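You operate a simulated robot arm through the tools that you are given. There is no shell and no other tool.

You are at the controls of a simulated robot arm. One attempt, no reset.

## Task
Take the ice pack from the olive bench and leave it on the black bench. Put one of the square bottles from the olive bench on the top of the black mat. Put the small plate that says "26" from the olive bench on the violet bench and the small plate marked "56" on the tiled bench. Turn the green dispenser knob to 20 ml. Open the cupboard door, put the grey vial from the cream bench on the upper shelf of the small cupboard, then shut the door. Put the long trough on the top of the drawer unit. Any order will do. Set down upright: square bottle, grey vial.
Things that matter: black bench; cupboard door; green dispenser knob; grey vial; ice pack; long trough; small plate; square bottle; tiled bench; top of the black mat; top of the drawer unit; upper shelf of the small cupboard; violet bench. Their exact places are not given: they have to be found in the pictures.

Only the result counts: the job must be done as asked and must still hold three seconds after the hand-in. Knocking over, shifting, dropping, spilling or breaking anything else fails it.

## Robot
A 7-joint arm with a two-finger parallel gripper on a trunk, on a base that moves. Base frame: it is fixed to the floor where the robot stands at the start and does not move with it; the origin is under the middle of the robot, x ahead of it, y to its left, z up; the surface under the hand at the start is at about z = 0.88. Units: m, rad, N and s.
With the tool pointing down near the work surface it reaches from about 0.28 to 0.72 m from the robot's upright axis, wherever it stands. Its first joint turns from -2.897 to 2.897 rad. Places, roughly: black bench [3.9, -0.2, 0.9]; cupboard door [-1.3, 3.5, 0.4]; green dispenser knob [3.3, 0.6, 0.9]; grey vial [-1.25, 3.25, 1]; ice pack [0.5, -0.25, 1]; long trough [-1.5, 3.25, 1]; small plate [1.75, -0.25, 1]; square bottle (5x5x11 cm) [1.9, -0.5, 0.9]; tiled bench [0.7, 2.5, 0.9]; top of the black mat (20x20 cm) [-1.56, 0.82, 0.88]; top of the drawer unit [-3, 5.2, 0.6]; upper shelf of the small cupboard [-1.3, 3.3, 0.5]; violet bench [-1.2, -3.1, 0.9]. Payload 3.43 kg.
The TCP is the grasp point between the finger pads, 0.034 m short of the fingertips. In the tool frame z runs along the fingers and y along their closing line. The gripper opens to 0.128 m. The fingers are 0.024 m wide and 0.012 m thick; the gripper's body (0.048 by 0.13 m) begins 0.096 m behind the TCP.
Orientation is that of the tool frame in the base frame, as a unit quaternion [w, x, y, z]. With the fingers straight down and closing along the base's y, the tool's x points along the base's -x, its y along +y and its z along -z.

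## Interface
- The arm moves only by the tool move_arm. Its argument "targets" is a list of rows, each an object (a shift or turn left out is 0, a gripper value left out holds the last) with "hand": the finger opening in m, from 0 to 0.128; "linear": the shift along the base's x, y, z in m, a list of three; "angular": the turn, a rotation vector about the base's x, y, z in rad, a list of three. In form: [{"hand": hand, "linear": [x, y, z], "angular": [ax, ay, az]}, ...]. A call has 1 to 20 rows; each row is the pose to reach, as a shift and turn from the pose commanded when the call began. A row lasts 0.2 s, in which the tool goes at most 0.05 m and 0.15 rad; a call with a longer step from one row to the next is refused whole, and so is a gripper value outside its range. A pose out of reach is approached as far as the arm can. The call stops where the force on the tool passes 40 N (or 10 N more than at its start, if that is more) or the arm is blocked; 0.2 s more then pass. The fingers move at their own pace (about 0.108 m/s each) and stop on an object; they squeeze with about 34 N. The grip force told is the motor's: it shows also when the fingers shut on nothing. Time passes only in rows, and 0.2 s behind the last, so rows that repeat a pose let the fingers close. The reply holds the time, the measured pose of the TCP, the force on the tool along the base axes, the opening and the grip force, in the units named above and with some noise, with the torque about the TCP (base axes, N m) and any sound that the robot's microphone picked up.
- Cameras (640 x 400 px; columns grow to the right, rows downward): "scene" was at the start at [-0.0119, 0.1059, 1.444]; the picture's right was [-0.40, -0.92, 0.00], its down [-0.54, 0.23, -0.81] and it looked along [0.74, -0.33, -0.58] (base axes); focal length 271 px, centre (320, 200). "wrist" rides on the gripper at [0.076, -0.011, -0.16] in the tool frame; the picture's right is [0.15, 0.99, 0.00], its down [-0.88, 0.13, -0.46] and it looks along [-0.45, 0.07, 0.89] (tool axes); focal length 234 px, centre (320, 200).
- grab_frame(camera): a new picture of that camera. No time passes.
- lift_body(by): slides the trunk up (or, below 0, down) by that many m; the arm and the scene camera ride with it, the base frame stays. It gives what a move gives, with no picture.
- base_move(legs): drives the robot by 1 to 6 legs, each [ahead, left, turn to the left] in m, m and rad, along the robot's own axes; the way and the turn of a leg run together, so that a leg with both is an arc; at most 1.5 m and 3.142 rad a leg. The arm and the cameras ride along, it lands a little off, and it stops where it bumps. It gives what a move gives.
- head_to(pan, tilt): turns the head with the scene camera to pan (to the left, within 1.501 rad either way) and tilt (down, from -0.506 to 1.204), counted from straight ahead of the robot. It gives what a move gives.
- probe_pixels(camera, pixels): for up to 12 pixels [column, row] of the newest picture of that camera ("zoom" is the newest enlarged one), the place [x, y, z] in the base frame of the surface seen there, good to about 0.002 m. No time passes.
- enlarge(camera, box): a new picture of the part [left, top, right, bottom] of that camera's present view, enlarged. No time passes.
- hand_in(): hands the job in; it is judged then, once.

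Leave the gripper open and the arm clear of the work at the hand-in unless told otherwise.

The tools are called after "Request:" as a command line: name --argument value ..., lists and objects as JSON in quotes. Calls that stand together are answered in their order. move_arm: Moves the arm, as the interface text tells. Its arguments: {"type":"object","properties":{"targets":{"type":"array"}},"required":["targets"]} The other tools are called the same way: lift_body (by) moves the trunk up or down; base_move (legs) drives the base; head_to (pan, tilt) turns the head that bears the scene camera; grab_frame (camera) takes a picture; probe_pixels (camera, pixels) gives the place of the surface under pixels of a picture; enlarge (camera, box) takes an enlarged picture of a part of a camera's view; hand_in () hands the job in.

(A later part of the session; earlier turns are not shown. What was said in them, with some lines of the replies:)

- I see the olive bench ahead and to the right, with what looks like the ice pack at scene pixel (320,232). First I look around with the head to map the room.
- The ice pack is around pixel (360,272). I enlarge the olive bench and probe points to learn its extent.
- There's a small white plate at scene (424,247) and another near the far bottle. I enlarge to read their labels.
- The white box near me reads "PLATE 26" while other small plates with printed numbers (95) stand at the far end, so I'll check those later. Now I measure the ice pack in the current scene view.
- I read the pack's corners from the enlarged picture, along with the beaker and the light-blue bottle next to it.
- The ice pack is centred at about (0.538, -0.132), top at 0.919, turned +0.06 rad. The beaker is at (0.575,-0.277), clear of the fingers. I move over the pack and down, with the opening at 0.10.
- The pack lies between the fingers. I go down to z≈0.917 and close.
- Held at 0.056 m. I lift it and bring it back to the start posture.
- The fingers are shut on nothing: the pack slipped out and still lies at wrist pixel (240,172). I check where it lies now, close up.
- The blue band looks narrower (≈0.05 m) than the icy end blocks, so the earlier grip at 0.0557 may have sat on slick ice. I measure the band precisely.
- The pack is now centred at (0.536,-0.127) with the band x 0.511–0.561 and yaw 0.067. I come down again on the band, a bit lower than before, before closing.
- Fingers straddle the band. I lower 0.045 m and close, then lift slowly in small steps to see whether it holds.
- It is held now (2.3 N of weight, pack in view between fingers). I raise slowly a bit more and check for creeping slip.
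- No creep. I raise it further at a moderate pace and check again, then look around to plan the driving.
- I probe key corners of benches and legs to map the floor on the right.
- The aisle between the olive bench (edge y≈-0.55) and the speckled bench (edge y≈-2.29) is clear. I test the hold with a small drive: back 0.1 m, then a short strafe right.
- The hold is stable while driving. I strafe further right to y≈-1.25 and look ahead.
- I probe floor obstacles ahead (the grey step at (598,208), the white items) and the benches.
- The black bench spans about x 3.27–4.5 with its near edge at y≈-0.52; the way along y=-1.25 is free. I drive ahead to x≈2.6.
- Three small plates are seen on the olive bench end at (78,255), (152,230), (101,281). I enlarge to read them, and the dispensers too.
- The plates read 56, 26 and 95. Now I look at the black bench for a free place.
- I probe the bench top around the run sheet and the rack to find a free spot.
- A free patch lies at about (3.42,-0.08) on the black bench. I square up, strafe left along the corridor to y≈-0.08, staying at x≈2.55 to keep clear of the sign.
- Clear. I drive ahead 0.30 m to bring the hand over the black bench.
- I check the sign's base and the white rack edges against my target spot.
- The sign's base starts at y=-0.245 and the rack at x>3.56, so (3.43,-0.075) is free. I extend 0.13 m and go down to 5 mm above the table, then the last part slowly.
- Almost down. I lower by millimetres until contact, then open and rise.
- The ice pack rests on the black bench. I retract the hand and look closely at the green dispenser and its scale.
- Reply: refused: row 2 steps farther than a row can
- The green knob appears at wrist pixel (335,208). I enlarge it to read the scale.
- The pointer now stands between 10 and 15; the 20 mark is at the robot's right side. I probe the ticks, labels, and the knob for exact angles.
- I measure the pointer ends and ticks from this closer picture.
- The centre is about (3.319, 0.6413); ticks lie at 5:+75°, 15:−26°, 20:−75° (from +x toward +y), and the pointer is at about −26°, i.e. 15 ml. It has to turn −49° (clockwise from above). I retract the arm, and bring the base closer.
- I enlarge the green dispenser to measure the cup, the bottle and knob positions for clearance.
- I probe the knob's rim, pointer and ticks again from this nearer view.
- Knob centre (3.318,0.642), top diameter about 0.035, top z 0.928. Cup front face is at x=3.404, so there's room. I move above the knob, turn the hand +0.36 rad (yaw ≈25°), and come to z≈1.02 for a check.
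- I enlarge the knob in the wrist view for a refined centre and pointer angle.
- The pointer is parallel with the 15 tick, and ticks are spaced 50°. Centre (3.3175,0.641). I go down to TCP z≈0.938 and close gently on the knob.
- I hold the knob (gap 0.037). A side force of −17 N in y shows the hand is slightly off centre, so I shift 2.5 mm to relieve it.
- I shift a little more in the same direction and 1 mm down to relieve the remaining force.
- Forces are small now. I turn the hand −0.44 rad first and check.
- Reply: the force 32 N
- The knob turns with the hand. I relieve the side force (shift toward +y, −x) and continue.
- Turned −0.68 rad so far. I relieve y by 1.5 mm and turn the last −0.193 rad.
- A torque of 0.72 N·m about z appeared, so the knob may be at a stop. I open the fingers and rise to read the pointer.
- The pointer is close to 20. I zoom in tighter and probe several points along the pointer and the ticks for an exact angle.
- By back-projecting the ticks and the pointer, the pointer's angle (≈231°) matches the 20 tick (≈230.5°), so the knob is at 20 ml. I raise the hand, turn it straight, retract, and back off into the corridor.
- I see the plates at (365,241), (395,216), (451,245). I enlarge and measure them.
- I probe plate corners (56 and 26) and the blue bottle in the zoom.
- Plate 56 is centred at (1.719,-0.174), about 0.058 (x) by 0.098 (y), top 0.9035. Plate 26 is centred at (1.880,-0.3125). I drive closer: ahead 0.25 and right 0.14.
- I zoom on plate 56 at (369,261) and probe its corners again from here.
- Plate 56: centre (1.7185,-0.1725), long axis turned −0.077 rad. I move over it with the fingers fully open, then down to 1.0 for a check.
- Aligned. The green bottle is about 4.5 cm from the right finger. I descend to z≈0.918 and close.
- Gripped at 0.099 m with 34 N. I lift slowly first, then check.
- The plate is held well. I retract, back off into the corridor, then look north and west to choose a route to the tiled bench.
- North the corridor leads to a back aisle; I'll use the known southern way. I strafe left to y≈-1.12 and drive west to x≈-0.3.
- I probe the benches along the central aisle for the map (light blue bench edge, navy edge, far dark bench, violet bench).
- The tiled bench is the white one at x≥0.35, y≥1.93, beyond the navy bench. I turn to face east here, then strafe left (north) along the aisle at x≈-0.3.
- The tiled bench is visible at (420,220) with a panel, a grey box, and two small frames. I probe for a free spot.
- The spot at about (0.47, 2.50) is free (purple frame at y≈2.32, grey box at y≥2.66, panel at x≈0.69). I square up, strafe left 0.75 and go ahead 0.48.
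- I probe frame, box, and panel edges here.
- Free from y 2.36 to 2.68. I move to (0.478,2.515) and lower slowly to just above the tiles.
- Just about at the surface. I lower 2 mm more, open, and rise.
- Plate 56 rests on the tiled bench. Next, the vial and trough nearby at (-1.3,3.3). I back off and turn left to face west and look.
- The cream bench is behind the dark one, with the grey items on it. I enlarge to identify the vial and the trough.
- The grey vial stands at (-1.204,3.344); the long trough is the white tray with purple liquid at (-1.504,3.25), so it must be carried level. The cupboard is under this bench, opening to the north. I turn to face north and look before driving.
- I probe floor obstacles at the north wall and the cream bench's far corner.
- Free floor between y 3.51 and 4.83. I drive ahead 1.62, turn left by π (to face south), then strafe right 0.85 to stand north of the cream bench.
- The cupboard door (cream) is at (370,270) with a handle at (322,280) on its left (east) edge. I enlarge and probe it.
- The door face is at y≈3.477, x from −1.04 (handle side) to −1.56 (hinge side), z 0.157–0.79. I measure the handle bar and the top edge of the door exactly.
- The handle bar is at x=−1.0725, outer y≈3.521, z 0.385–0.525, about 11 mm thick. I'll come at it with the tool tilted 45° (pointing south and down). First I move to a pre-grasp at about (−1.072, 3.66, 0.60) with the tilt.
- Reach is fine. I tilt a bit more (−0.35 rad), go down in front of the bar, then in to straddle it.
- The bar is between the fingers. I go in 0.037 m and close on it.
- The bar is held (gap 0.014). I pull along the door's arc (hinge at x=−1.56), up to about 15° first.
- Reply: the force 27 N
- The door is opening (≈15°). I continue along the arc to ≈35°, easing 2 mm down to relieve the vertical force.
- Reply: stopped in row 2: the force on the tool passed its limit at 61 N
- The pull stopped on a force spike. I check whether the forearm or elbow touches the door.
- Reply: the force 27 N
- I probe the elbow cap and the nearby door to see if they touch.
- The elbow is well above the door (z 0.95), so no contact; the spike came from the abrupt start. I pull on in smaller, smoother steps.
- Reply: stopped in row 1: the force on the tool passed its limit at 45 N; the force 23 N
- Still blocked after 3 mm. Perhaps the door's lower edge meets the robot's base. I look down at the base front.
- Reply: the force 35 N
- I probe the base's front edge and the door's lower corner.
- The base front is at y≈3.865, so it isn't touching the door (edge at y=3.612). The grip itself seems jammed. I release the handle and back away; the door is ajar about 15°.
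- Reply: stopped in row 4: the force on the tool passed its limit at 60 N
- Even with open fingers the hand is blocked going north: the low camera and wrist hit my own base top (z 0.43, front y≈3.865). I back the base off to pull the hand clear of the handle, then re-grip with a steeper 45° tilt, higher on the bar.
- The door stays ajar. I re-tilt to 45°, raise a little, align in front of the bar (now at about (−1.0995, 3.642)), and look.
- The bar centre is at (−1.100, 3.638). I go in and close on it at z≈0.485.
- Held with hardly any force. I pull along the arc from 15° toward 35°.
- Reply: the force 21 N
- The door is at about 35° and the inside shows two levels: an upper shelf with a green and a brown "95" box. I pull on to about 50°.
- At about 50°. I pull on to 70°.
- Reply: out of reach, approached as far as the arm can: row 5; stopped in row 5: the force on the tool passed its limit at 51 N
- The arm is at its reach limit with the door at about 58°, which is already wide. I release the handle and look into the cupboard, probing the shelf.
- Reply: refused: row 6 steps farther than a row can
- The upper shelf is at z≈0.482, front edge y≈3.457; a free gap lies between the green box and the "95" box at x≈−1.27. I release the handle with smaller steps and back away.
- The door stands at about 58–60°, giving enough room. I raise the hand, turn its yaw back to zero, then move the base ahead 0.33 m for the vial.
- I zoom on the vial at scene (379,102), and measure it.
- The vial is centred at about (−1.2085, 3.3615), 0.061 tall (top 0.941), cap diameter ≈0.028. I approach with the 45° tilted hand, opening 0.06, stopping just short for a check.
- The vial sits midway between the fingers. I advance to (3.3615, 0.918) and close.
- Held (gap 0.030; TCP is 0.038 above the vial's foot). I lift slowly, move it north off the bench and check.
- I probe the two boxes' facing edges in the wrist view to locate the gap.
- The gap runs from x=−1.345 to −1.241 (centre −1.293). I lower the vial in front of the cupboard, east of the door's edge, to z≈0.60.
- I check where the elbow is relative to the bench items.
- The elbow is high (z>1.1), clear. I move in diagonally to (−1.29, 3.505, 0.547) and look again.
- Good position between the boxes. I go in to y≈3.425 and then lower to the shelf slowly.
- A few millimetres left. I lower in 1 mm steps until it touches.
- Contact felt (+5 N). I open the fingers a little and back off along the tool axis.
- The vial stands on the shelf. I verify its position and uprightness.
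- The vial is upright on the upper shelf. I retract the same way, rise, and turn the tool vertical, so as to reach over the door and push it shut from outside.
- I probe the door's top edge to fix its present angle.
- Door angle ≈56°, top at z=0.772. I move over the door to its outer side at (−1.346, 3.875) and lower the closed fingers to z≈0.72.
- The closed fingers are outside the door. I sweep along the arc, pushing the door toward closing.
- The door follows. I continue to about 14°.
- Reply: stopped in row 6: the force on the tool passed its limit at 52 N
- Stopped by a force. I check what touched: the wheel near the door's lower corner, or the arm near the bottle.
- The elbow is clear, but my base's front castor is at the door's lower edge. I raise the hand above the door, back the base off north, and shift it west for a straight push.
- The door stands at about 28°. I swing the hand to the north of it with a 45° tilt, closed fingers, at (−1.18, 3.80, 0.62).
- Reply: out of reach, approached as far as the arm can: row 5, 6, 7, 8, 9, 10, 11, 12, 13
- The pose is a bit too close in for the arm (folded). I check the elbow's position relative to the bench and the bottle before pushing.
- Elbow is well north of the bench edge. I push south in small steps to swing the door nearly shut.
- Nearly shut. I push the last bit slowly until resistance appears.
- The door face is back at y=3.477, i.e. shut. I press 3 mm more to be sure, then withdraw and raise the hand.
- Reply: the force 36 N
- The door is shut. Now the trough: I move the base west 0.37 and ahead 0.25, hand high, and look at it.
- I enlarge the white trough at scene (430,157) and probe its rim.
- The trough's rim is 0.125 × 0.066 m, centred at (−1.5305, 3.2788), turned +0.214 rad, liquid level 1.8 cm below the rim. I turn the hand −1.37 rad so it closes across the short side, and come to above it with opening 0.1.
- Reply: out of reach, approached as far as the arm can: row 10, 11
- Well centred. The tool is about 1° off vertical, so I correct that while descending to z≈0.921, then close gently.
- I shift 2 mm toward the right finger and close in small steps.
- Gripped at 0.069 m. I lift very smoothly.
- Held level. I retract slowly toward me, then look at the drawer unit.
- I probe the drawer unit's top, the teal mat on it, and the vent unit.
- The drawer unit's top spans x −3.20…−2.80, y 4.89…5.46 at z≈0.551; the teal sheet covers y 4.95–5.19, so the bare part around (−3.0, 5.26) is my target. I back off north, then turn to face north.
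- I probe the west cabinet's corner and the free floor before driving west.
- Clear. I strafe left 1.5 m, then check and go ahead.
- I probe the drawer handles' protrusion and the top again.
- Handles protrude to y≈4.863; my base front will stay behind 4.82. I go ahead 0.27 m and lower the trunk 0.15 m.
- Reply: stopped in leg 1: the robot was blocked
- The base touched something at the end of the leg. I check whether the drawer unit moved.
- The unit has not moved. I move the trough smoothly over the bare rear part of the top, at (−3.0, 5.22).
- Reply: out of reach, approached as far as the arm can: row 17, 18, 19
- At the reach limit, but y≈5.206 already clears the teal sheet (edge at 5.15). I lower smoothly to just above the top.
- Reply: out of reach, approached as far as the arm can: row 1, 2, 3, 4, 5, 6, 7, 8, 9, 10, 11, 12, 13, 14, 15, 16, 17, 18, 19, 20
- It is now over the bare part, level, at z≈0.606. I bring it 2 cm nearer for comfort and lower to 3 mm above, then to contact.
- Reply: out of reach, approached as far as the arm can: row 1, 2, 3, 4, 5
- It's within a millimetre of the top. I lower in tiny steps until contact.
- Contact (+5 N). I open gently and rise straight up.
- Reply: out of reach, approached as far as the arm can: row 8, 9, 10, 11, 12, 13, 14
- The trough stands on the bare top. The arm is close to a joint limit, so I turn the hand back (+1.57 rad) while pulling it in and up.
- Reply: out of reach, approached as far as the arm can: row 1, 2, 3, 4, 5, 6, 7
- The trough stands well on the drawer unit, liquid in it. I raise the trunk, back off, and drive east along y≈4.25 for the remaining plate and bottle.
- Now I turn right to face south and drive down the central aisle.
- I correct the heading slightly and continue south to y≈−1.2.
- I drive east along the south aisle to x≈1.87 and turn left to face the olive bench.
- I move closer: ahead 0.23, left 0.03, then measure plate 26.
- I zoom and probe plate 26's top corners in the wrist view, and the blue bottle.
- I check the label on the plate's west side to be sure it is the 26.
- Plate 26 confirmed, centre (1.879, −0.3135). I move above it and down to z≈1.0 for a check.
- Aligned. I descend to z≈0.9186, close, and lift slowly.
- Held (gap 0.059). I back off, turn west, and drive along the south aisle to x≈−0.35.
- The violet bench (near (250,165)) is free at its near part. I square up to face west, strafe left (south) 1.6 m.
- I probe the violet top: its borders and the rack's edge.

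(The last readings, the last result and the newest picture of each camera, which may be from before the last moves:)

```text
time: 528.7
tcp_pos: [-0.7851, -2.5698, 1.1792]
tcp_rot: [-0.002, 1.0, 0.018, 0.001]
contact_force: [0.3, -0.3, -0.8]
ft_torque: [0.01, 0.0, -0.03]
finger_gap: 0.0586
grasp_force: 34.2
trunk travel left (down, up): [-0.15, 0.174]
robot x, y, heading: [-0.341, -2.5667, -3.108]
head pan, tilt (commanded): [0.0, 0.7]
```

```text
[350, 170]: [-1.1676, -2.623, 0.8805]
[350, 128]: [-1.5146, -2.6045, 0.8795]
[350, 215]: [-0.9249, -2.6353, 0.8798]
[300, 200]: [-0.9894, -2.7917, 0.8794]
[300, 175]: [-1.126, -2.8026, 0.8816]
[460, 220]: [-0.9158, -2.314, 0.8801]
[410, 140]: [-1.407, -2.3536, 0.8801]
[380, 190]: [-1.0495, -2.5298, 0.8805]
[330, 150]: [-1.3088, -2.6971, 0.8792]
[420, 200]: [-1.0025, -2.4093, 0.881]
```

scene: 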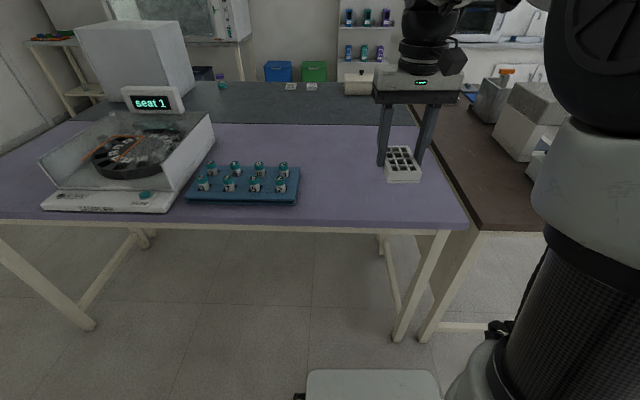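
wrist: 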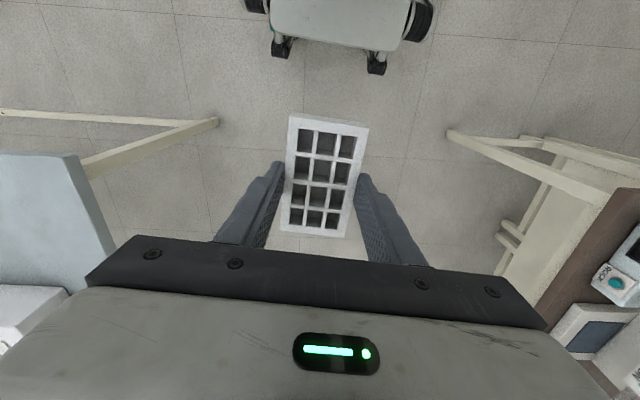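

Free from y −2.35 to −2.75. I go ahead 0.14 m, extend to (−1.1, −2.57), and lower to just above the top.

Request:
base_move --legs '[[0.14, 0, 0]]'

Request:
move_arm --targets '[{"linear": [-0.04, 0, 0]}, {"linear": [-0.085, 0, 0]}, {"linear": [-0.13, 0, 0]}, {"linear": [-0.175, 0, 0]}, {"linear": [-0.175, 0, -0.04]}, {"linear": [-0.175, 0, -0.085]}, {"linear": [-0.175, 0, -0.13]}, {"linear": [-0.175, 0, -0.175]}, {"linear": [-0.175, 0, -0.215]}, {"linear": [-0.175, 0, -0.24]}, {"linear": [-0.175, 0, -0.25]}, {"linear": [-0.175, 0, -0.25]}]'

Request:
grab_frame --camera "wrist"

```text
time: 530.0
tcp_pos: [-0.9224, -2.5753, 1.1806]
tcp_rot: [-0.002, 1.0, 0.017, 0.001]
contact_force: [0.3, 0.3, 0.1]
ft_torque: [0.0, 0.03, 0.02]
finger_gap: 0.0589
grasp_force: 33.9
trunk travel left (down, up): [-0.15, 0.174]
robot x, y, heading: [-0.4756, -2.5717, -3.11]
head pan, tilt (commanded): [0.0, 0.7]
```

```text
time: 532.6
tcp_pos: [-1.0999, -2.5739, 0.9278]
tcp_rot: [-0.001, 1.0, 0.017, 0.002]
contact_force: [0.5, 0.6, -1.2]
ft_torque: [0.02, 0.01, 0.03]
finger_gap: 0.0587
grasp_force: 33.2
trunk travel left (down, up): [-0.15, 0.174]
robot x, y, heading: [-0.4765, -2.5723, -3.108]
head pan, tilt (commanded): [0.0, 0.7]
```

```text
taken
```

wrist: 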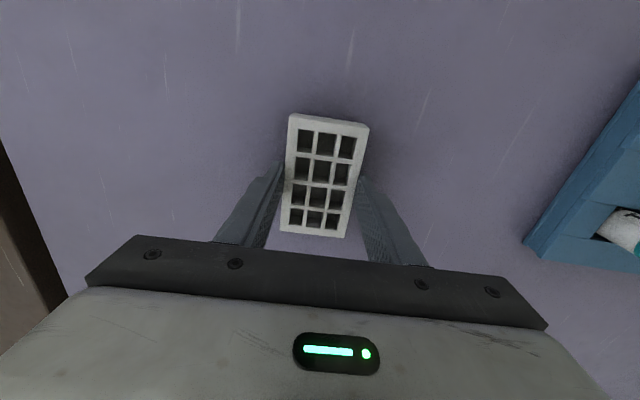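

I lower the last 6–7 mm until contact, then open and rise.

Request:
move_arm --targets '[{"linear": [0, 0, -0.003]}, {"linear": [0, 0, -0.005]}, {"linear": [0, 0, -0.006]}, {"linear": [0, 0, -0.007]}, {"linear": [0, 0, -0.007]}]'

Request:
move_arm --targets '[{"hand": 0.065}, {"hand": 0.08}, {"hand": 0.1}, {"hand": 0.1}, {"linear": [0, 0, 0.03]}, {"linear": [0, 0, 0.075]}, {"linear": [0, 0, 0.12]}, {"linear": [0, 0, 0.165]}, {"linear": [0, 0, 0.21]}, {"linear": [0, 0, 0.25]}, {"linear": [0.045, 0, 0.255]}, {"linear": [0.09, 0, 0.255]}, {"linear": [0.135, 0, 0.255]}, {"linear": [0.175, 0, 0.255]}]'

Request:
grab_frame --camera "scene"

```text
time: 533.8
tcp_pos: [-1.0982, -2.5743, 0.9217]
tcp_rot: [-0.001, 1.0, 0.017, 0.0]
contact_force: [-0.3, 0.4, -0.5]
ft_torque: [0.01, 0.01, 0.01]
finger_gap: 0.0588
grasp_force: 33.8
trunk travel left (down, up): [-0.15, 0.174]
robot x, y, heading: [-0.4783, -2.5697, -3.112]
head pan, tilt (commanded): [0.0, 0.7]
```

```text
time: 536.8
tcp_pos: [-0.9207, -2.5752, 1.1781]
tcp_rot: [-0.002, 1.0, 0.018, 0.0]
contact_force: [-0.8, 0.3, -1.2]
ft_torque: [-0.03, -0.04, 0.03]
finger_gap: 0.1001
grasp_force: 0.1
trunk travel left (down, up): [-0.15, 0.174]
robot x, y, heading: [-0.474, -2.5718, -3.107]
head pan, tilt (commanded): [0.0, 0.7]
```

```text
taken
```

scene: 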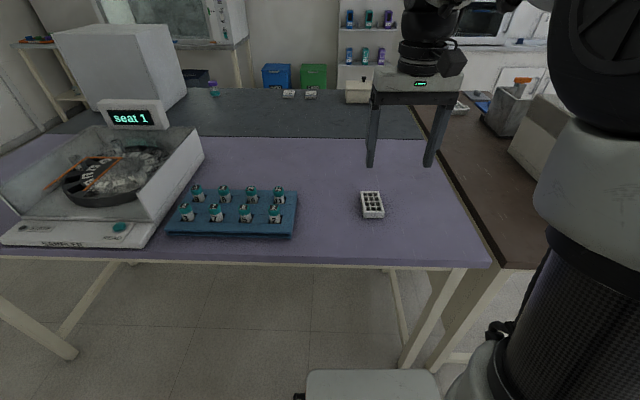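

Plate 26 is on the violet bench. Back for the bottle: I back off, strafe right to the aisle, then reverse east to x≈1.87.

Request:
base_move --legs '[[-0.16, 0, 0], [0, -1.4, 0], [0, 0, -0.03]]'

Request:
base_move --legs '[[-1.1, 0, 0], [-1.1, 0, 0]]'

```text
time: 552.1
tcp_pos: [-0.7724, -1.102, 1.1789]
tcp_rot: [-0.002, 1.0, -0.022, 0.001]
contact_force: [0.2, 0.1, -0.8]
ft_torque: [-0.02, 0.04, 0.01]
finger_gap: 0.0999
grasp_force: 0.2
trunk travel left (down, up): [-0.15, 0.174]
robot x, y, heading: [-0.3281, -1.1392, 3.096]
head pan, tilt (commanded): [0.0, 0.7]
```

```text
time: 563.1
tcp_pos: [1.4571, -1.1938, 1.1789]
tcp_rot: [-0.002, 1.0, -0.028, 0.001]
contact_force: [0.4, -0.3, 0.7]
ft_torque: [-0.04, 0.01, -0.01]
finger_gap: 0.1002
grasp_force: 0.0
trunk travel left (down, up): [-0.15, 0.174]
robot x, y, heading: [1.9012, -1.2313, 3.079]
head pan, tilt (commanded): [0.0, 0.7]
```

I turn right to face the bench and go ahead 0.25 m.

Request:
base_move --legs '[[0, 0, -1.508], [0.25, 0, 0]]'

Request:
head_to --pan 0.0 --tilt 0.8

Request:
grab_frame --camera "scene"

Request:
grab_frame --camera "wrist"

```text
time: 568.7
tcp_pos: [1.9275, -0.5386, 1.1787]
tcp_rot: [0.001, -0.701, 0.714, -0.001]
contact_force: [-0.8, -0.1, 0.8]
ft_torque: [0.02, -0.01, -0.03]
finger_gap: 0.1002
grasp_force: 0.0
trunk travel left (down, up): [-0.15, 0.174]
robot x, y, heading: [1.9104, -0.9844, 1.553]
head pan, tilt (commanded): [0.0, 0.7]
```

```text
time: 569.4
tcp_pos: [1.9279, -0.5367, 1.1794]
tcp_rot: [0.001, -0.701, 0.713, -0.002]
contact_force: [0.5, 0.4, -0.3]
ft_torque: [0.02, 0.02, -0.01]
finger_gap: 0.1001
grasp_force: 0.0
trunk travel left (down, up): [-0.15, 0.174]
robot x, y, heading: [1.9056, -0.9833, 1.555]
head pan, tilt (commanded): [0.0, 0.799]
```

```text
taken
```

scene: 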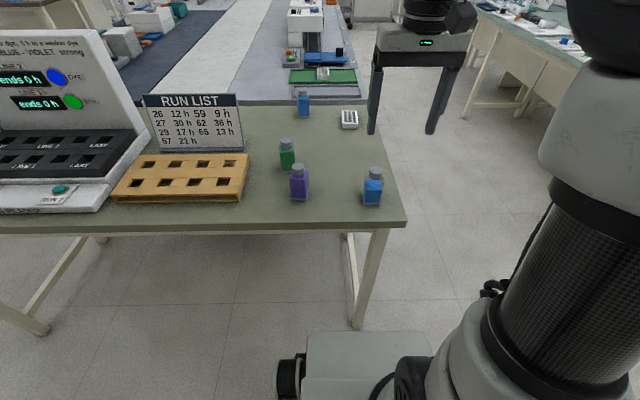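

```text
taken
```

wrist: 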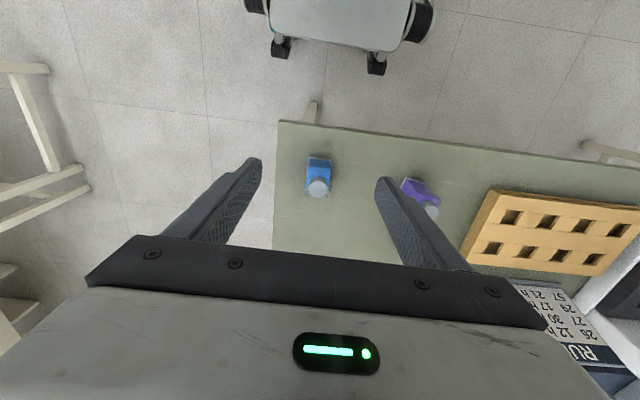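

I zoom on the blue bottle at (372,188) and measure it.

Request:
enlarge --camera "scene" --box '[350, 155, 400, 215]'

Request:
probe_pixels --camera "zoom" --pixels '[[320, 80], [260, 300], [385, 300], [265, 200], [380, 200], [320, 250], [300, 130], [350, 130], [320, 60]]'

Request:
enlarge --camera "wrist" --box '[290, 140, 350, 210]'

```text
6.67 times, centred on (375, 185) of scene
```

zoom: 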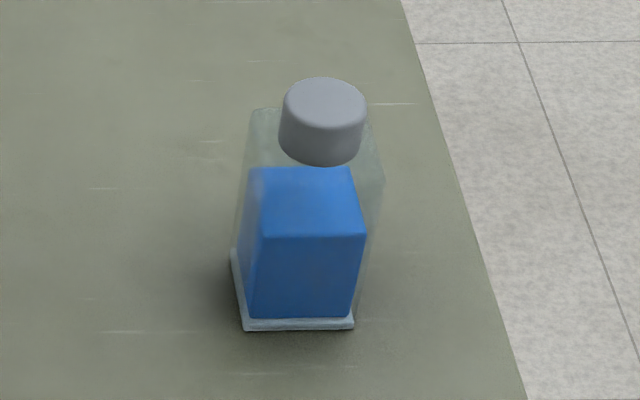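

```text
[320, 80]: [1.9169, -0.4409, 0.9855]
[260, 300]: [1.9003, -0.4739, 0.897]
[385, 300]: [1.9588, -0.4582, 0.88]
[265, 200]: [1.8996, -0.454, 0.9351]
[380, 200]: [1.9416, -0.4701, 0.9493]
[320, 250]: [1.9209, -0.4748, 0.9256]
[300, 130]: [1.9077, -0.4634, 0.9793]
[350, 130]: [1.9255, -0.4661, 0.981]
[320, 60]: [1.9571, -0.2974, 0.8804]
```

```text
5.71 times, centred on (320, 175) of wrist
```

zoom: 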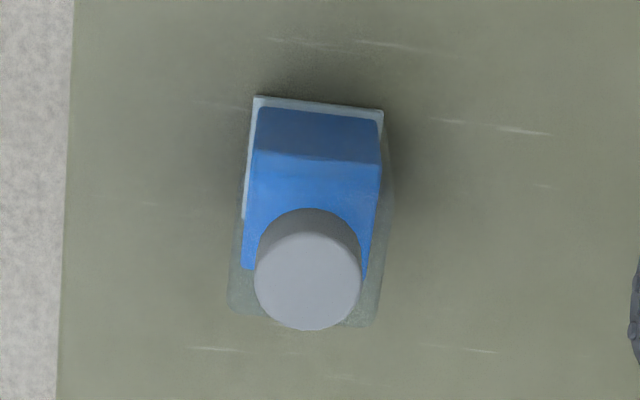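

The bottle is centred at about (1.916, −0.452), body 0.05 wide, top 0.986. I come down over it with opening 0.09, pausing at z≈1.03 tip height first.

Request:
move_arm --targets '[{"hand": 0.09, "linear": [-0.006, 0.04, 0]}, {"linear": [-0.012, 0.085, 0]}, {"linear": [-0.012, 0.085, -0.045]}, {"linear": [-0.012, 0.085, -0.09]}, {"linear": [-0.012, 0.085, -0.11]}, {"linear": [-0.012, 0.085, -0.11]}]'

Request:
grab_frame --camera "wrist"

Request:
enlarge --camera "wrist" --box '[240, 100, 400, 220]'

```text
time: 570.8
tcp_pos: [1.9125, -0.4543, 1.0666]
tcp_rot: [0.001, -0.701, 0.713, -0.001]
contact_force: [0.9, -0.4, 0.7]
ft_torque: [-0.02, 0.0, -0.03]
finger_gap: 0.0901
grasp_force: 0.2
trunk travel left (down, up): [-0.15, 0.174]
robot x, y, heading: [1.9047, -0.983, 1.555]
head pan, tilt (commanded): [0.0, 0.799]
```

```text
taken
```

wrist: 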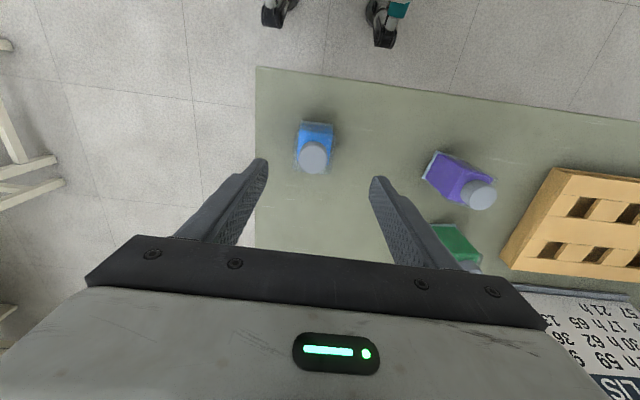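

```text
3.33 times, centred on (320, 160) of wrist
```

zoom: 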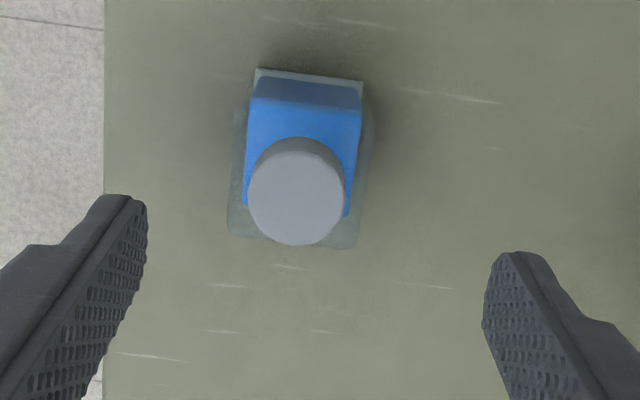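

Request:
probe_pixels --camera "zoom" --pixels '[[297, 195], [252, 195], [342, 200], [297, 240], [300, 155], [230, 235], [358, 245], [255, 72], [363, 84]]'

```text
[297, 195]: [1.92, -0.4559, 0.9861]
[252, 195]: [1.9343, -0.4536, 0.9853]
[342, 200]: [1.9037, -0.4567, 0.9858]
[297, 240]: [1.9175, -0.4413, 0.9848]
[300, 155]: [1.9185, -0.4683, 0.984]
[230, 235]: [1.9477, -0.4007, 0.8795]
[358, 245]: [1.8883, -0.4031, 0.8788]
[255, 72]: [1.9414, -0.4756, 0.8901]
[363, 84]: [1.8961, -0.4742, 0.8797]
```

The bottle's centre is at x≈1.9185, so I shift +6 mm, go down to z≈0.93, and close gently.

Request:
move_arm --targets '[{"hand": 0.09, "linear": [0.006, 0.001, -0.04]}, {"linear": [0.006, 0.001, -0.08]}, {"linear": [0.006, 0.001, -0.115]}, {"linear": [0.006, 0.001, -0.136]}, {"linear": [0.006, 0.001, -0.136]}, {"hand": 0.07, "linear": [0.006, 0.001, -0.136]}, {"hand": 0.06, "linear": [0.006, 0.001, -0.136]}, {"hand": 0.053, "linear": [0.006, 0.001, -0.136]}, {"hand": 0.047, "linear": [0.006, 0.001, -0.136]}, {"hand": 0.04, "linear": [0.006, 0.001, -0.136]}, {"hand": 0.03, "linear": [0.006, 0.001, -0.136]}]'

Request:
grab_frame --camera "wrist"

```text
time: 573.2
tcp_pos: [1.9206, -0.4539, 0.931]
tcp_rot: [0.001, -0.701, 0.713, -0.003]
contact_force: [-0.9, 0.2, 1.1]
ft_torque: [0.04, 0.06, -0.01]
finger_gap: 0.0476
grasp_force: 33.7
trunk travel left (down, up): [-0.15, 0.174]
robot x, y, heading: [1.909, -0.981, 1.548]
head pan, tilt (commanded): [0.0, 0.799]
```

```text
taken
```

wrist: 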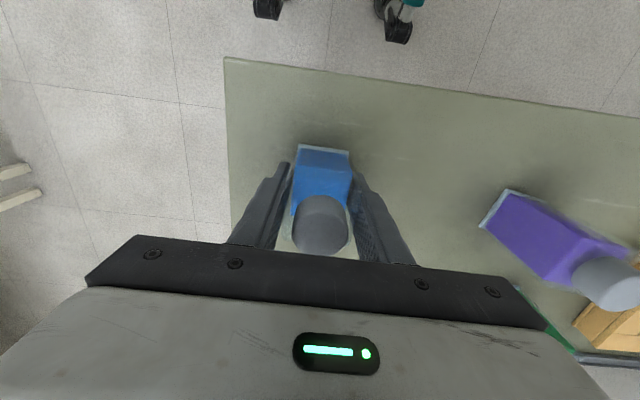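

Held at 0.048 m (TCP 0.051 above its foot). I lift smoothly and retract a little.

Request:
move_arm --targets '[{"linear": [0, 0, 0.003]}, {"linear": [0, 0, 0.008]}, {"linear": [0, 0, 0.015]}, {"linear": [0, 0, 0.025]}, {"linear": [0, 0, 0.038]}, {"linear": [0, 0, 0.053]}, {"linear": [0, 0, 0.07]}, {"linear": [0, 0, 0.09]}, {"linear": [0, 0, 0.11]}, {"linear": [0, 0, 0.13]}, {"linear": [0, 0, 0.15]}, {"linear": [0, 0, 0.17]}, {"linear": [0, 0, 0.188]}, {"linear": [0, -0.01, 0.203]}, {"linear": [0, -0.025, 0.214]}, {"linear": [0, -0.045, 0.22]}, {"linear": [0, -0.065, 0.22]}, {"linear": [0, -0.08, 0.22]}, {"linear": [0, -0.09, 0.22]}]'

Request:
grab_frame --camera "wrist"

```text
time: 577.2
tcp_pos: [1.9219, -0.5431, 1.1525]
tcp_rot: [0.0, -0.701, 0.713, -0.002]
contact_force: [0.3, 0.2, -1.9]
ft_torque: [-0.02, 0.0, 0.03]
finger_gap: 0.0476
grasp_force: 34.4
trunk travel left (down, up): [-0.15, 0.174]
robot x, y, heading: [1.909, -0.9833, 1.554]
head pan, tilt (commanded): [0.0, 0.799]
```

```text
taken
```

wrist: 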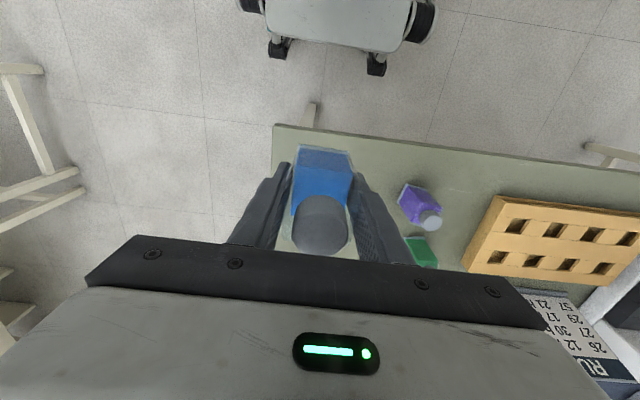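

Now I carry it: back off, turn west, drive to x≈−0.3.

Request:
base_move --legs '[[-0.28, 0, 0], [0, 0, 1.58]]'

Request:
base_move --legs '[[1.1, 0, 0], [1.1, 0, 0]]'

Request:
base_move --legs '[[0, 0, -1.54]]'

Request:
grab_frame --camera "wrist"

```text
time: 583.0
tcp_pos: [1.4608, -1.2305, 1.1531]
tcp_rot: [-0.001, 1.0, -0.022, 0.001]
contact_force: [-0.2, -0.2, -1.7]
ft_torque: [0.0, 0.02, 0.01]
finger_gap: 0.0476
grasp_force: 33.8
trunk travel left (down, up): [-0.15, 0.174]
robot x, y, heading: [1.9005, -1.2607, 3.088]
head pan, tilt (commanded): [0.0, 0.799]
```

```text
time: 593.9
tcp_pos: [-0.7471, -1.1988, 1.1539]
tcp_rot: [-0.001, 1.0, 0.004, 0.001]
contact_force: [0.0, -0.1, -0.4]
ft_torque: [0.03, 0.0, -0.01]
finger_gap: 0.0475
grasp_force: 34.0
trunk travel left (down, up): [-0.15, 0.174]
robot x, y, heading: [-0.3046, -1.2012, -3.131]
head pan, tilt (commanded): [0.0, 0.799]
```

```text
time: 598.1
tcp_pos: [-0.3233, -0.7631, 1.1536]
tcp_rot: [0.0, 0.728, -0.686, 0.002]
contact_force: [-0.1, -0.2, -1.1]
ft_torque: [-0.03, 0.02, -0.02]
finger_gap: 0.0473
grasp_force: 34.1
trunk travel left (down, up): [-0.15, 0.174]
robot x, y, heading: [-0.3053, -1.2066, 1.63]
head pan, tilt (commanded): [0.0, 0.799]
```

```text
taken
```

wrist: 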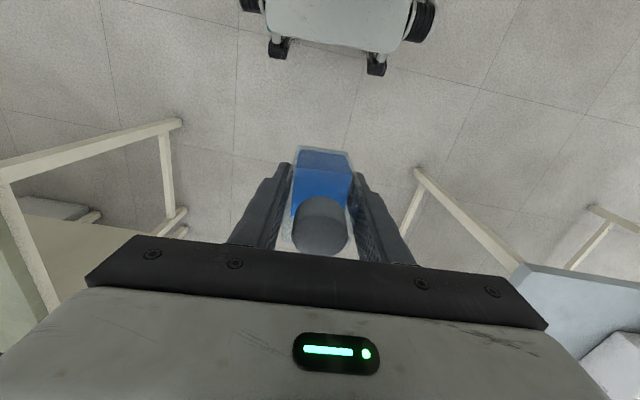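

I correct the heading and drive north to y≈1.48.

Request:
base_move --legs '[[0, 0, -0.06], [1.35, 0, 0], [1.35, 0, 0]]'

Request:
head_to --pan 1.3 --tilt 0.5

Request:
grab_frame --camera "scene"

```text
time: 611.8
tcp_pos: [-0.2192, 1.9665, 1.1528]
tcp_rot: [0.001, -0.699, 0.715, -0.002]
contact_force: [0.2, -0.4, -1.6]
ft_torque: [-0.01, 0.03, -0.02]
finger_gap: 0.0477
grasp_force: 33.8
trunk travel left (down, up): [-0.15, 0.174]
robot x, y, heading: [-0.2357, 1.5255, 1.547]
head pan, tilt (commanded): [0.0, 0.799]
```

```text
time: 613.3
tcp_pos: [-0.2187, 1.9657, 1.1526]
tcp_rot: [0.001, -0.699, 0.715, -0.002]
contact_force: [-0.1, -0.8, -1.0]
ft_torque: [-0.01, -0.01, 0.03]
finger_gap: 0.0478
grasp_force: 33.8
trunk travel left (down, up): [-0.15, 0.174]
robot x, y, heading: [-0.2389, 1.5257, 1.55]
head pan, tilt (commanded): [1.3, 0.499]
```

```text
taken
```

scene: 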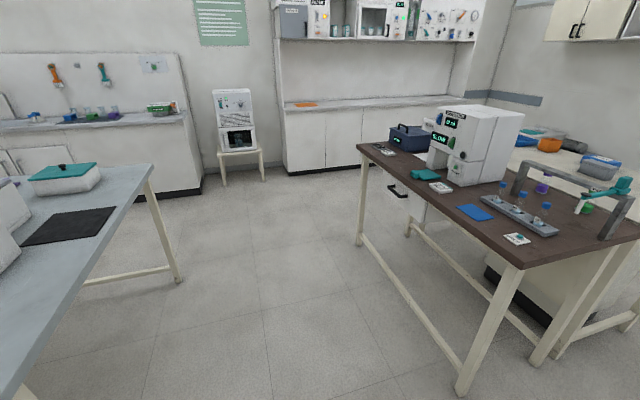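

The black mat is at (68,226) on the light-blue bench, near its north edge. I turn left by π to face south, then strafe right to x≈−1.55.

Request:
base_move --legs '[[0, 0, 3.14]]'

Request:
base_move --legs '[[0, -1.32, 0]]'

Request:
head_to --pan 0.1 --tilt 0.75

Request:
grab_frame --camera "scene"

Request:
grab_frame --camera "wrist"

```text
time: 621.2
tcp_pos: [-0.2514, 1.0852, 1.1536]
tcp_rot: [-0.002, 0.713, 0.701, -0.001]
contact_force: [-0.1, -0.2, -1.5]
ft_torque: [0.03, -0.03, 0.01]
finger_gap: 0.0477
grasp_force: 33.7
trunk travel left (down, up): [-0.15, 0.174]
robot x, y, heading: [-0.2356, 1.5257, -1.59]
head pan, tilt (commanded): [1.3, 0.499]
```

```text
time: 634.6
tcp_pos: [-1.5986, 1.0753, 1.1537]
tcp_rot: [-0.001, 0.694, 0.72, -0.001]
contact_force: [0.0, -0.4, -1.2]
ft_torque: [-0.03, 0.02, 0.03]
finger_gap: 0.0477
grasp_force: 33.9
trunk travel left (down, up): [-0.15, 0.174]
robot x, y, heading: [-1.6143, 1.5148, -1.539]
head pan, tilt (commanded): [1.3, 0.499]
```

```text
time: 636.0
tcp_pos: [-1.5981, 1.0737, 1.1523]
tcp_rot: [-0.003, 0.694, 0.72, -0.001]
contact_force: [0.2, -0.3, -0.1]
ft_torque: [-0.04, 0.03, 0.01]
finger_gap: 0.0474
grasp_force: 34.5
trunk travel left (down, up): [-0.15, 0.174]
robot x, y, heading: [-1.6042, 1.5133, -1.538]
head pan, tilt (commanded): [0.099, 0.75]
```

```text
taken
```

scene: 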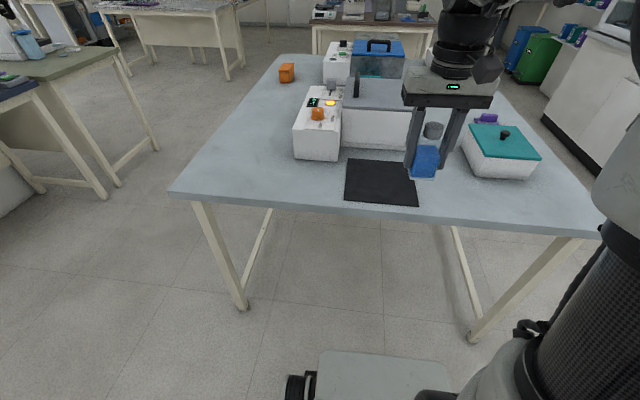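

```text
taken
```

wrist: 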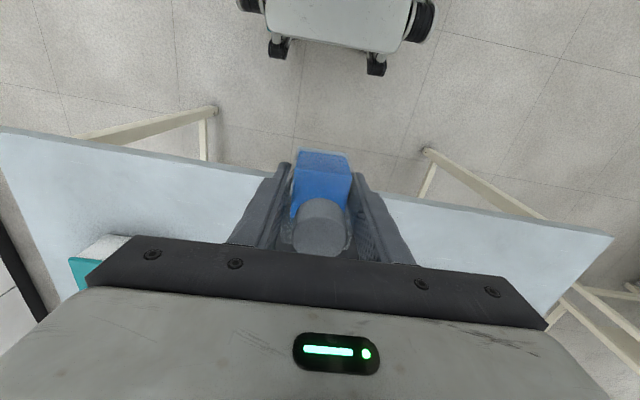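

I probe the mat's corners and the bench edge.

Request:
probe_pixels --camera "scene" --pixels '[[349, 161], [409, 162], [417, 204], [347, 199], [380, 180], [300, 200], [500, 215], [340, 155], [465, 165], [310, 155], [430, 160], [400, 145]]'

Request:
enlarge --camera "scene" --box '[280, 80, 560, 240]'

```text
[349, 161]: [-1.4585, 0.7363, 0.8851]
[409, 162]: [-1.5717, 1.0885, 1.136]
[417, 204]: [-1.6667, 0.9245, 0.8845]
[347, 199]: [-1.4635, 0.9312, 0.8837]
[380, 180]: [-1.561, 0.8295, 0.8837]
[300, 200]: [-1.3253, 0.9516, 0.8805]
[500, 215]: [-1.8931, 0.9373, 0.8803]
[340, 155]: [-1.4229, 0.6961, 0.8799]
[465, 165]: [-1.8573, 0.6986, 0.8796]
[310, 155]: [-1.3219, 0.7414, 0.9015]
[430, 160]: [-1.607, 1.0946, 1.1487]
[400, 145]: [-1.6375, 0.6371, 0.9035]
```

```text
2.29 times, centred on (420, 160) of scene
```

zoom: 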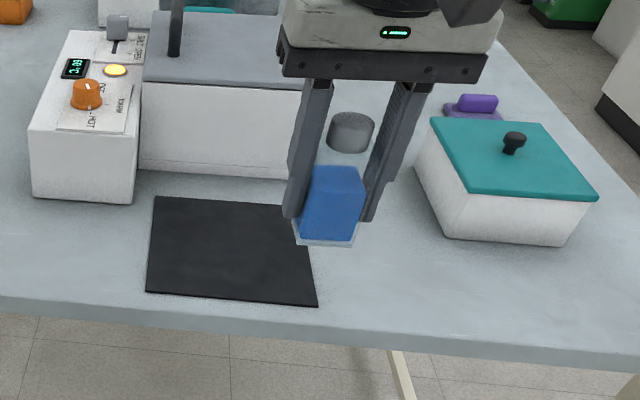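

The mat spans x −1.46…−1.665, y 0.735…0.93 with its top at 0.884. I go ahead 0.12 m, move over the mat's centre, and lower smoothly.

Request:
base_move --legs '[[0.12, 0, 0]]'

Request:
grab_frame --camera "wrist"

```text
time: 637.2
tcp_pos: [-1.5936, 0.9554, 1.1533]
tcp_rot: [-0.002, 0.694, 0.72, -0.001]
contact_force: [-0.5, 1.0, -0.8]
ft_torque: [0.04, 0.02, 0.02]
finger_gap: 0.0475
grasp_force: 34.4
trunk travel left (down, up): [-0.15, 0.174]
robot x, y, heading: [-1.6039, 1.3958, -1.535]
head pan, tilt (commanded): [0.099, 0.75]
```

```text
taken
```

wrist: 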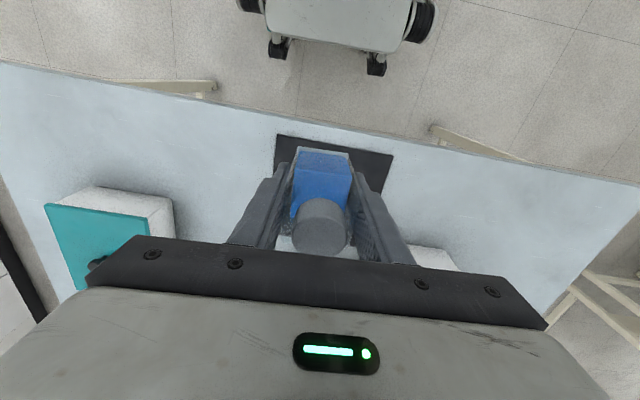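

Request:
move_arm --targets '[{"linear": [0.003, -0.01, 0]}, {"linear": [0.008, -0.03, 0]}, {"linear": [0.014, -0.05, 0]}, {"linear": [0.02, -0.072, 0]}, {"linear": [0.025, -0.092, 0]}, {"linear": [0.03, -0.11, 0]}, {"linear": [0.032, -0.12, 0]}, {"linear": [0.032, -0.12, -0.01]}, {"linear": [0.032, -0.12, -0.025]}, {"linear": [0.032, -0.12, -0.045]}, {"linear": [0.032, -0.12, -0.067]}, {"linear": [0.032, -0.12, -0.09]}, {"linear": [0.032, -0.12, -0.113]}, {"linear": [0.032, -0.12, -0.136]}, {"linear": [0.032, -0.12, -0.158]}, {"linear": [0.032, -0.12, -0.178]}, {"linear": [0.032, -0.12, -0.195]}, {"linear": [0.032, -0.12, -0.206]}, {"linear": [0.032, -0.12, -0.212]}, {"linear": [0.032, -0.12, -0.212]}]'

Request:
grab_frame --camera "wrist"

Request:
grab_frame --camera "scene"

```text
time: 641.4
tcp_pos: [-1.5639, 0.8372, 0.9402]
tcp_rot: [-0.002, 0.694, 0.72, 0.0]
contact_force: [-0.6, 0.4, -1.3]
ft_torque: [0.0, -0.03, 0.03]
finger_gap: 0.0477
grasp_force: 34.1
trunk travel left (down, up): [-0.15, 0.174]
robot x, y, heading: [-1.6039, 1.3969, -1.539]
head pan, tilt (commanded): [0.099, 0.75]
```

```text
taken
```

wrist: 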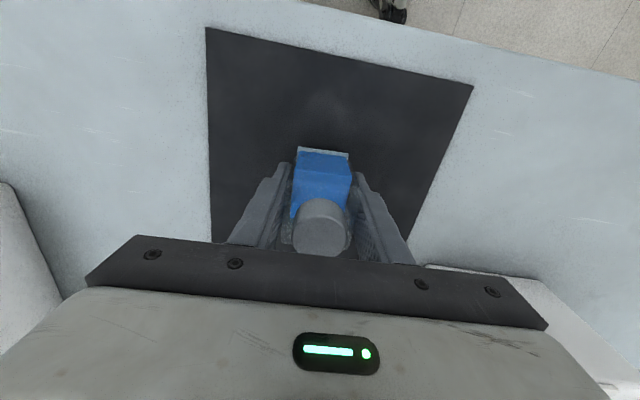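

```text
taken
```

scene: 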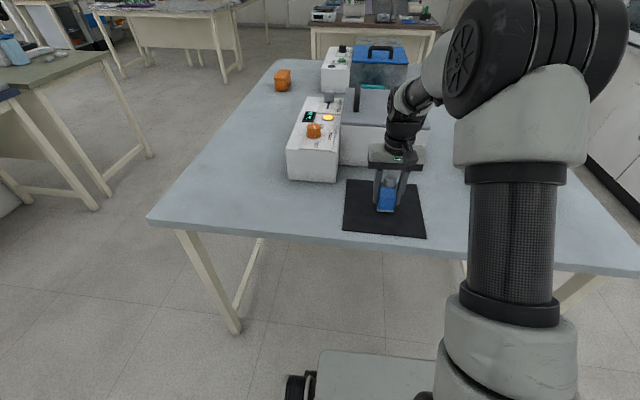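

The bottle is over the mat's middle. I lower in millimetres to contact.

Request:
move_arm --targets '[{"linear": [0, 0, -0.002]}, {"linear": [0, 0, -0.004]}, {"linear": [0, 0, -0.005]}, {"linear": [0, 0, -0.006]}, {"linear": [0, 0, -0.006]}]'

```text
time: 642.6
tcp_pos: [-1.5619, 0.8354, 0.9353]
tcp_rot: [-0.001, 0.694, 0.72, -0.001]
contact_force: [-1.0, 0.1, 1.9]
ft_torque: [-0.02, -0.04, 0.0]
finger_gap: 0.0476
grasp_force: 34.0
trunk travel left (down, up): [-0.15, 0.174]
robot x, y, heading: [-1.6024, 1.3968, -1.532]
head pan, tilt (commanded): [0.099, 0.75]
```

Contact (+1.9 N, weight carried by the mat). I press 1 mm more, open gently, and rise straight up.

Request:
move_arm --targets '[{"linear": [0, 0, -0.001]}, {"linear": [0, 0, -0.001]}, {"hand": 0.051, "linear": [0, 0, -0.001]}, {"hand": 0.056, "linear": [0, 0, -0.001]}, {"hand": 0.065, "linear": [0, 0, -0.001]}, {"hand": 0.085, "linear": [0, 0, -0.001]}, {"hand": 0.09, "linear": [0, 0, -0.001]}, {"linear": [0, 0, 0.01]}, {"linear": [0, 0, 0.03]}, {"linear": [0, 0, 0.06]}, {"linear": [0, 0, 0.1]}, {"linear": [0, 0, 0.145]}, {"linear": [0, 0, 0.19]}, {"linear": [0, 0, 0.23]}, {"linear": [0, 0.04, 0.245]}, {"linear": [0, 0.08, 0.25]}, {"linear": [0, 0.12, 0.25]}]'

Request:
grab_frame --camera "scene"

Request:
grab_frame --camera "wrist"

```text
time: 646.2
tcp_pos: [-1.5613, 0.9561, 1.183]
tcp_rot: [-0.002, 0.693, 0.721, -0.001]
contact_force: [-0.3, 0.3, 0.2]
ft_torque: [0.04, 0.02, 0.02]
finger_gap: 0.0899
grasp_force: 0.2
trunk travel left (down, up): [-0.15, 0.174]
robot x, y, heading: [-1.5985, 1.3981, -1.538]
head pan, tilt (commanded): [0.099, 0.75]
```

```text
taken
```

scene: 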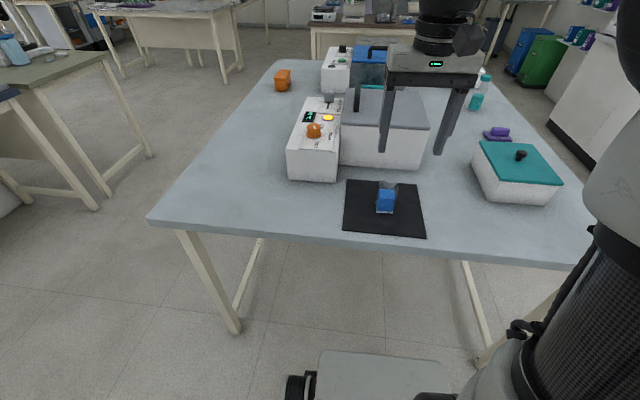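

```text
taken
```

wrist: 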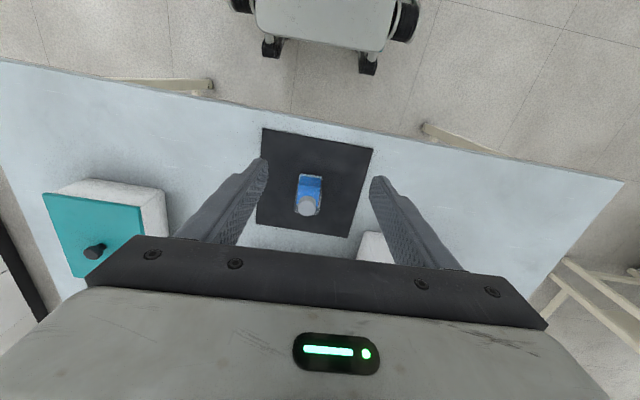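

The bottle stands upright on the black mat. I check it closely and back the base away so the arm is clear.

Request:
enlarge --camera "scene" --box '[335, 165, 435, 245]'

Request:
base_move --legs '[[-0.35, 0, 0]]'

Request:
grab_frame --camera "scene"

```text
5.00 times, centred on (385, 205) of scene
```

zoom: 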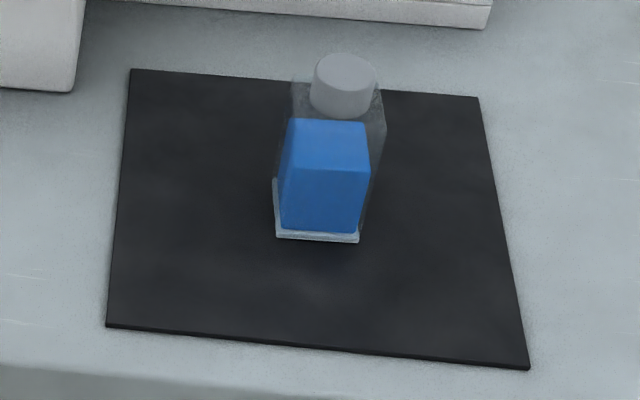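

```text
time: 648.5
tcp_pos: [-1.5757, 1.3084, 1.1822]
tcp_rot: [-0.001, 0.697, 0.718, 0.0]
contact_force: [0.4, 0.0, -0.1]
ft_torque: [0.0, -0.03, -0.03]
finger_gap: 0.09
grasp_force: 0.1
trunk travel left (down, up): [-0.15, 0.174]
robot x, y, heading: [-1.6115, 1.7448, -1.544]
head pan, tilt (commanded): [0.099, 0.75]
```

```text
taken
```

scene: 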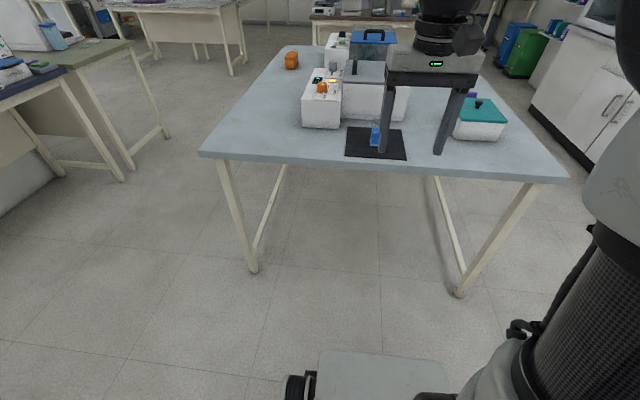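

Everything asked is done: the ice pack is on the black bench, plate 56 on the tiled bench, plate 26 on the violet bench. The bottle stands upright on the black mat, and the knob is at 20 ml. The vial stands on the upper shelf with the door shut, and the trough is on the drawer unit. The gripper is open and the arm is clear, so I hand in.

Request:
hand_in

```text
The job is handed in.
```

All the parts of the job are done and I handed it in. I don't have the judge's result.

| Item | Where it is now |
|---|---|
| Ice pack | On the black bench |
| Square bottle (blue) | Upright, in the middle of the black mat |
| Small plate "26" | On the violet bench |
| Small plate "56" | On the tiled bench |
| Green dispenser knob | On the 20 ml mark, to within about 1° |
| Grey vial | Upright on the upper shelf of the small cupboard, door shut |
| Long trough | On the bare part of the drawer unit's top, liquid still in it |

Some things went less than smoothly:
- **Ice pack:** it slipped out of the first grip and settled within a few millimetres of where it lay. The second grip held.
- **Cupboard door:** while I was opening it my hand jammed against my own base, and while I was closing it the door met my front wheel. I repositioned both times, and the door is fully shut.
- **Drawer unit:** my base touched it lightly as I pulled up to it. I checked its position afterwards and it had not moved.

A box near the front of the olive bench is marked "PLATE 26". I took your "26" to be the small well plate next to the "56" one, since that is where you said the small plates were.
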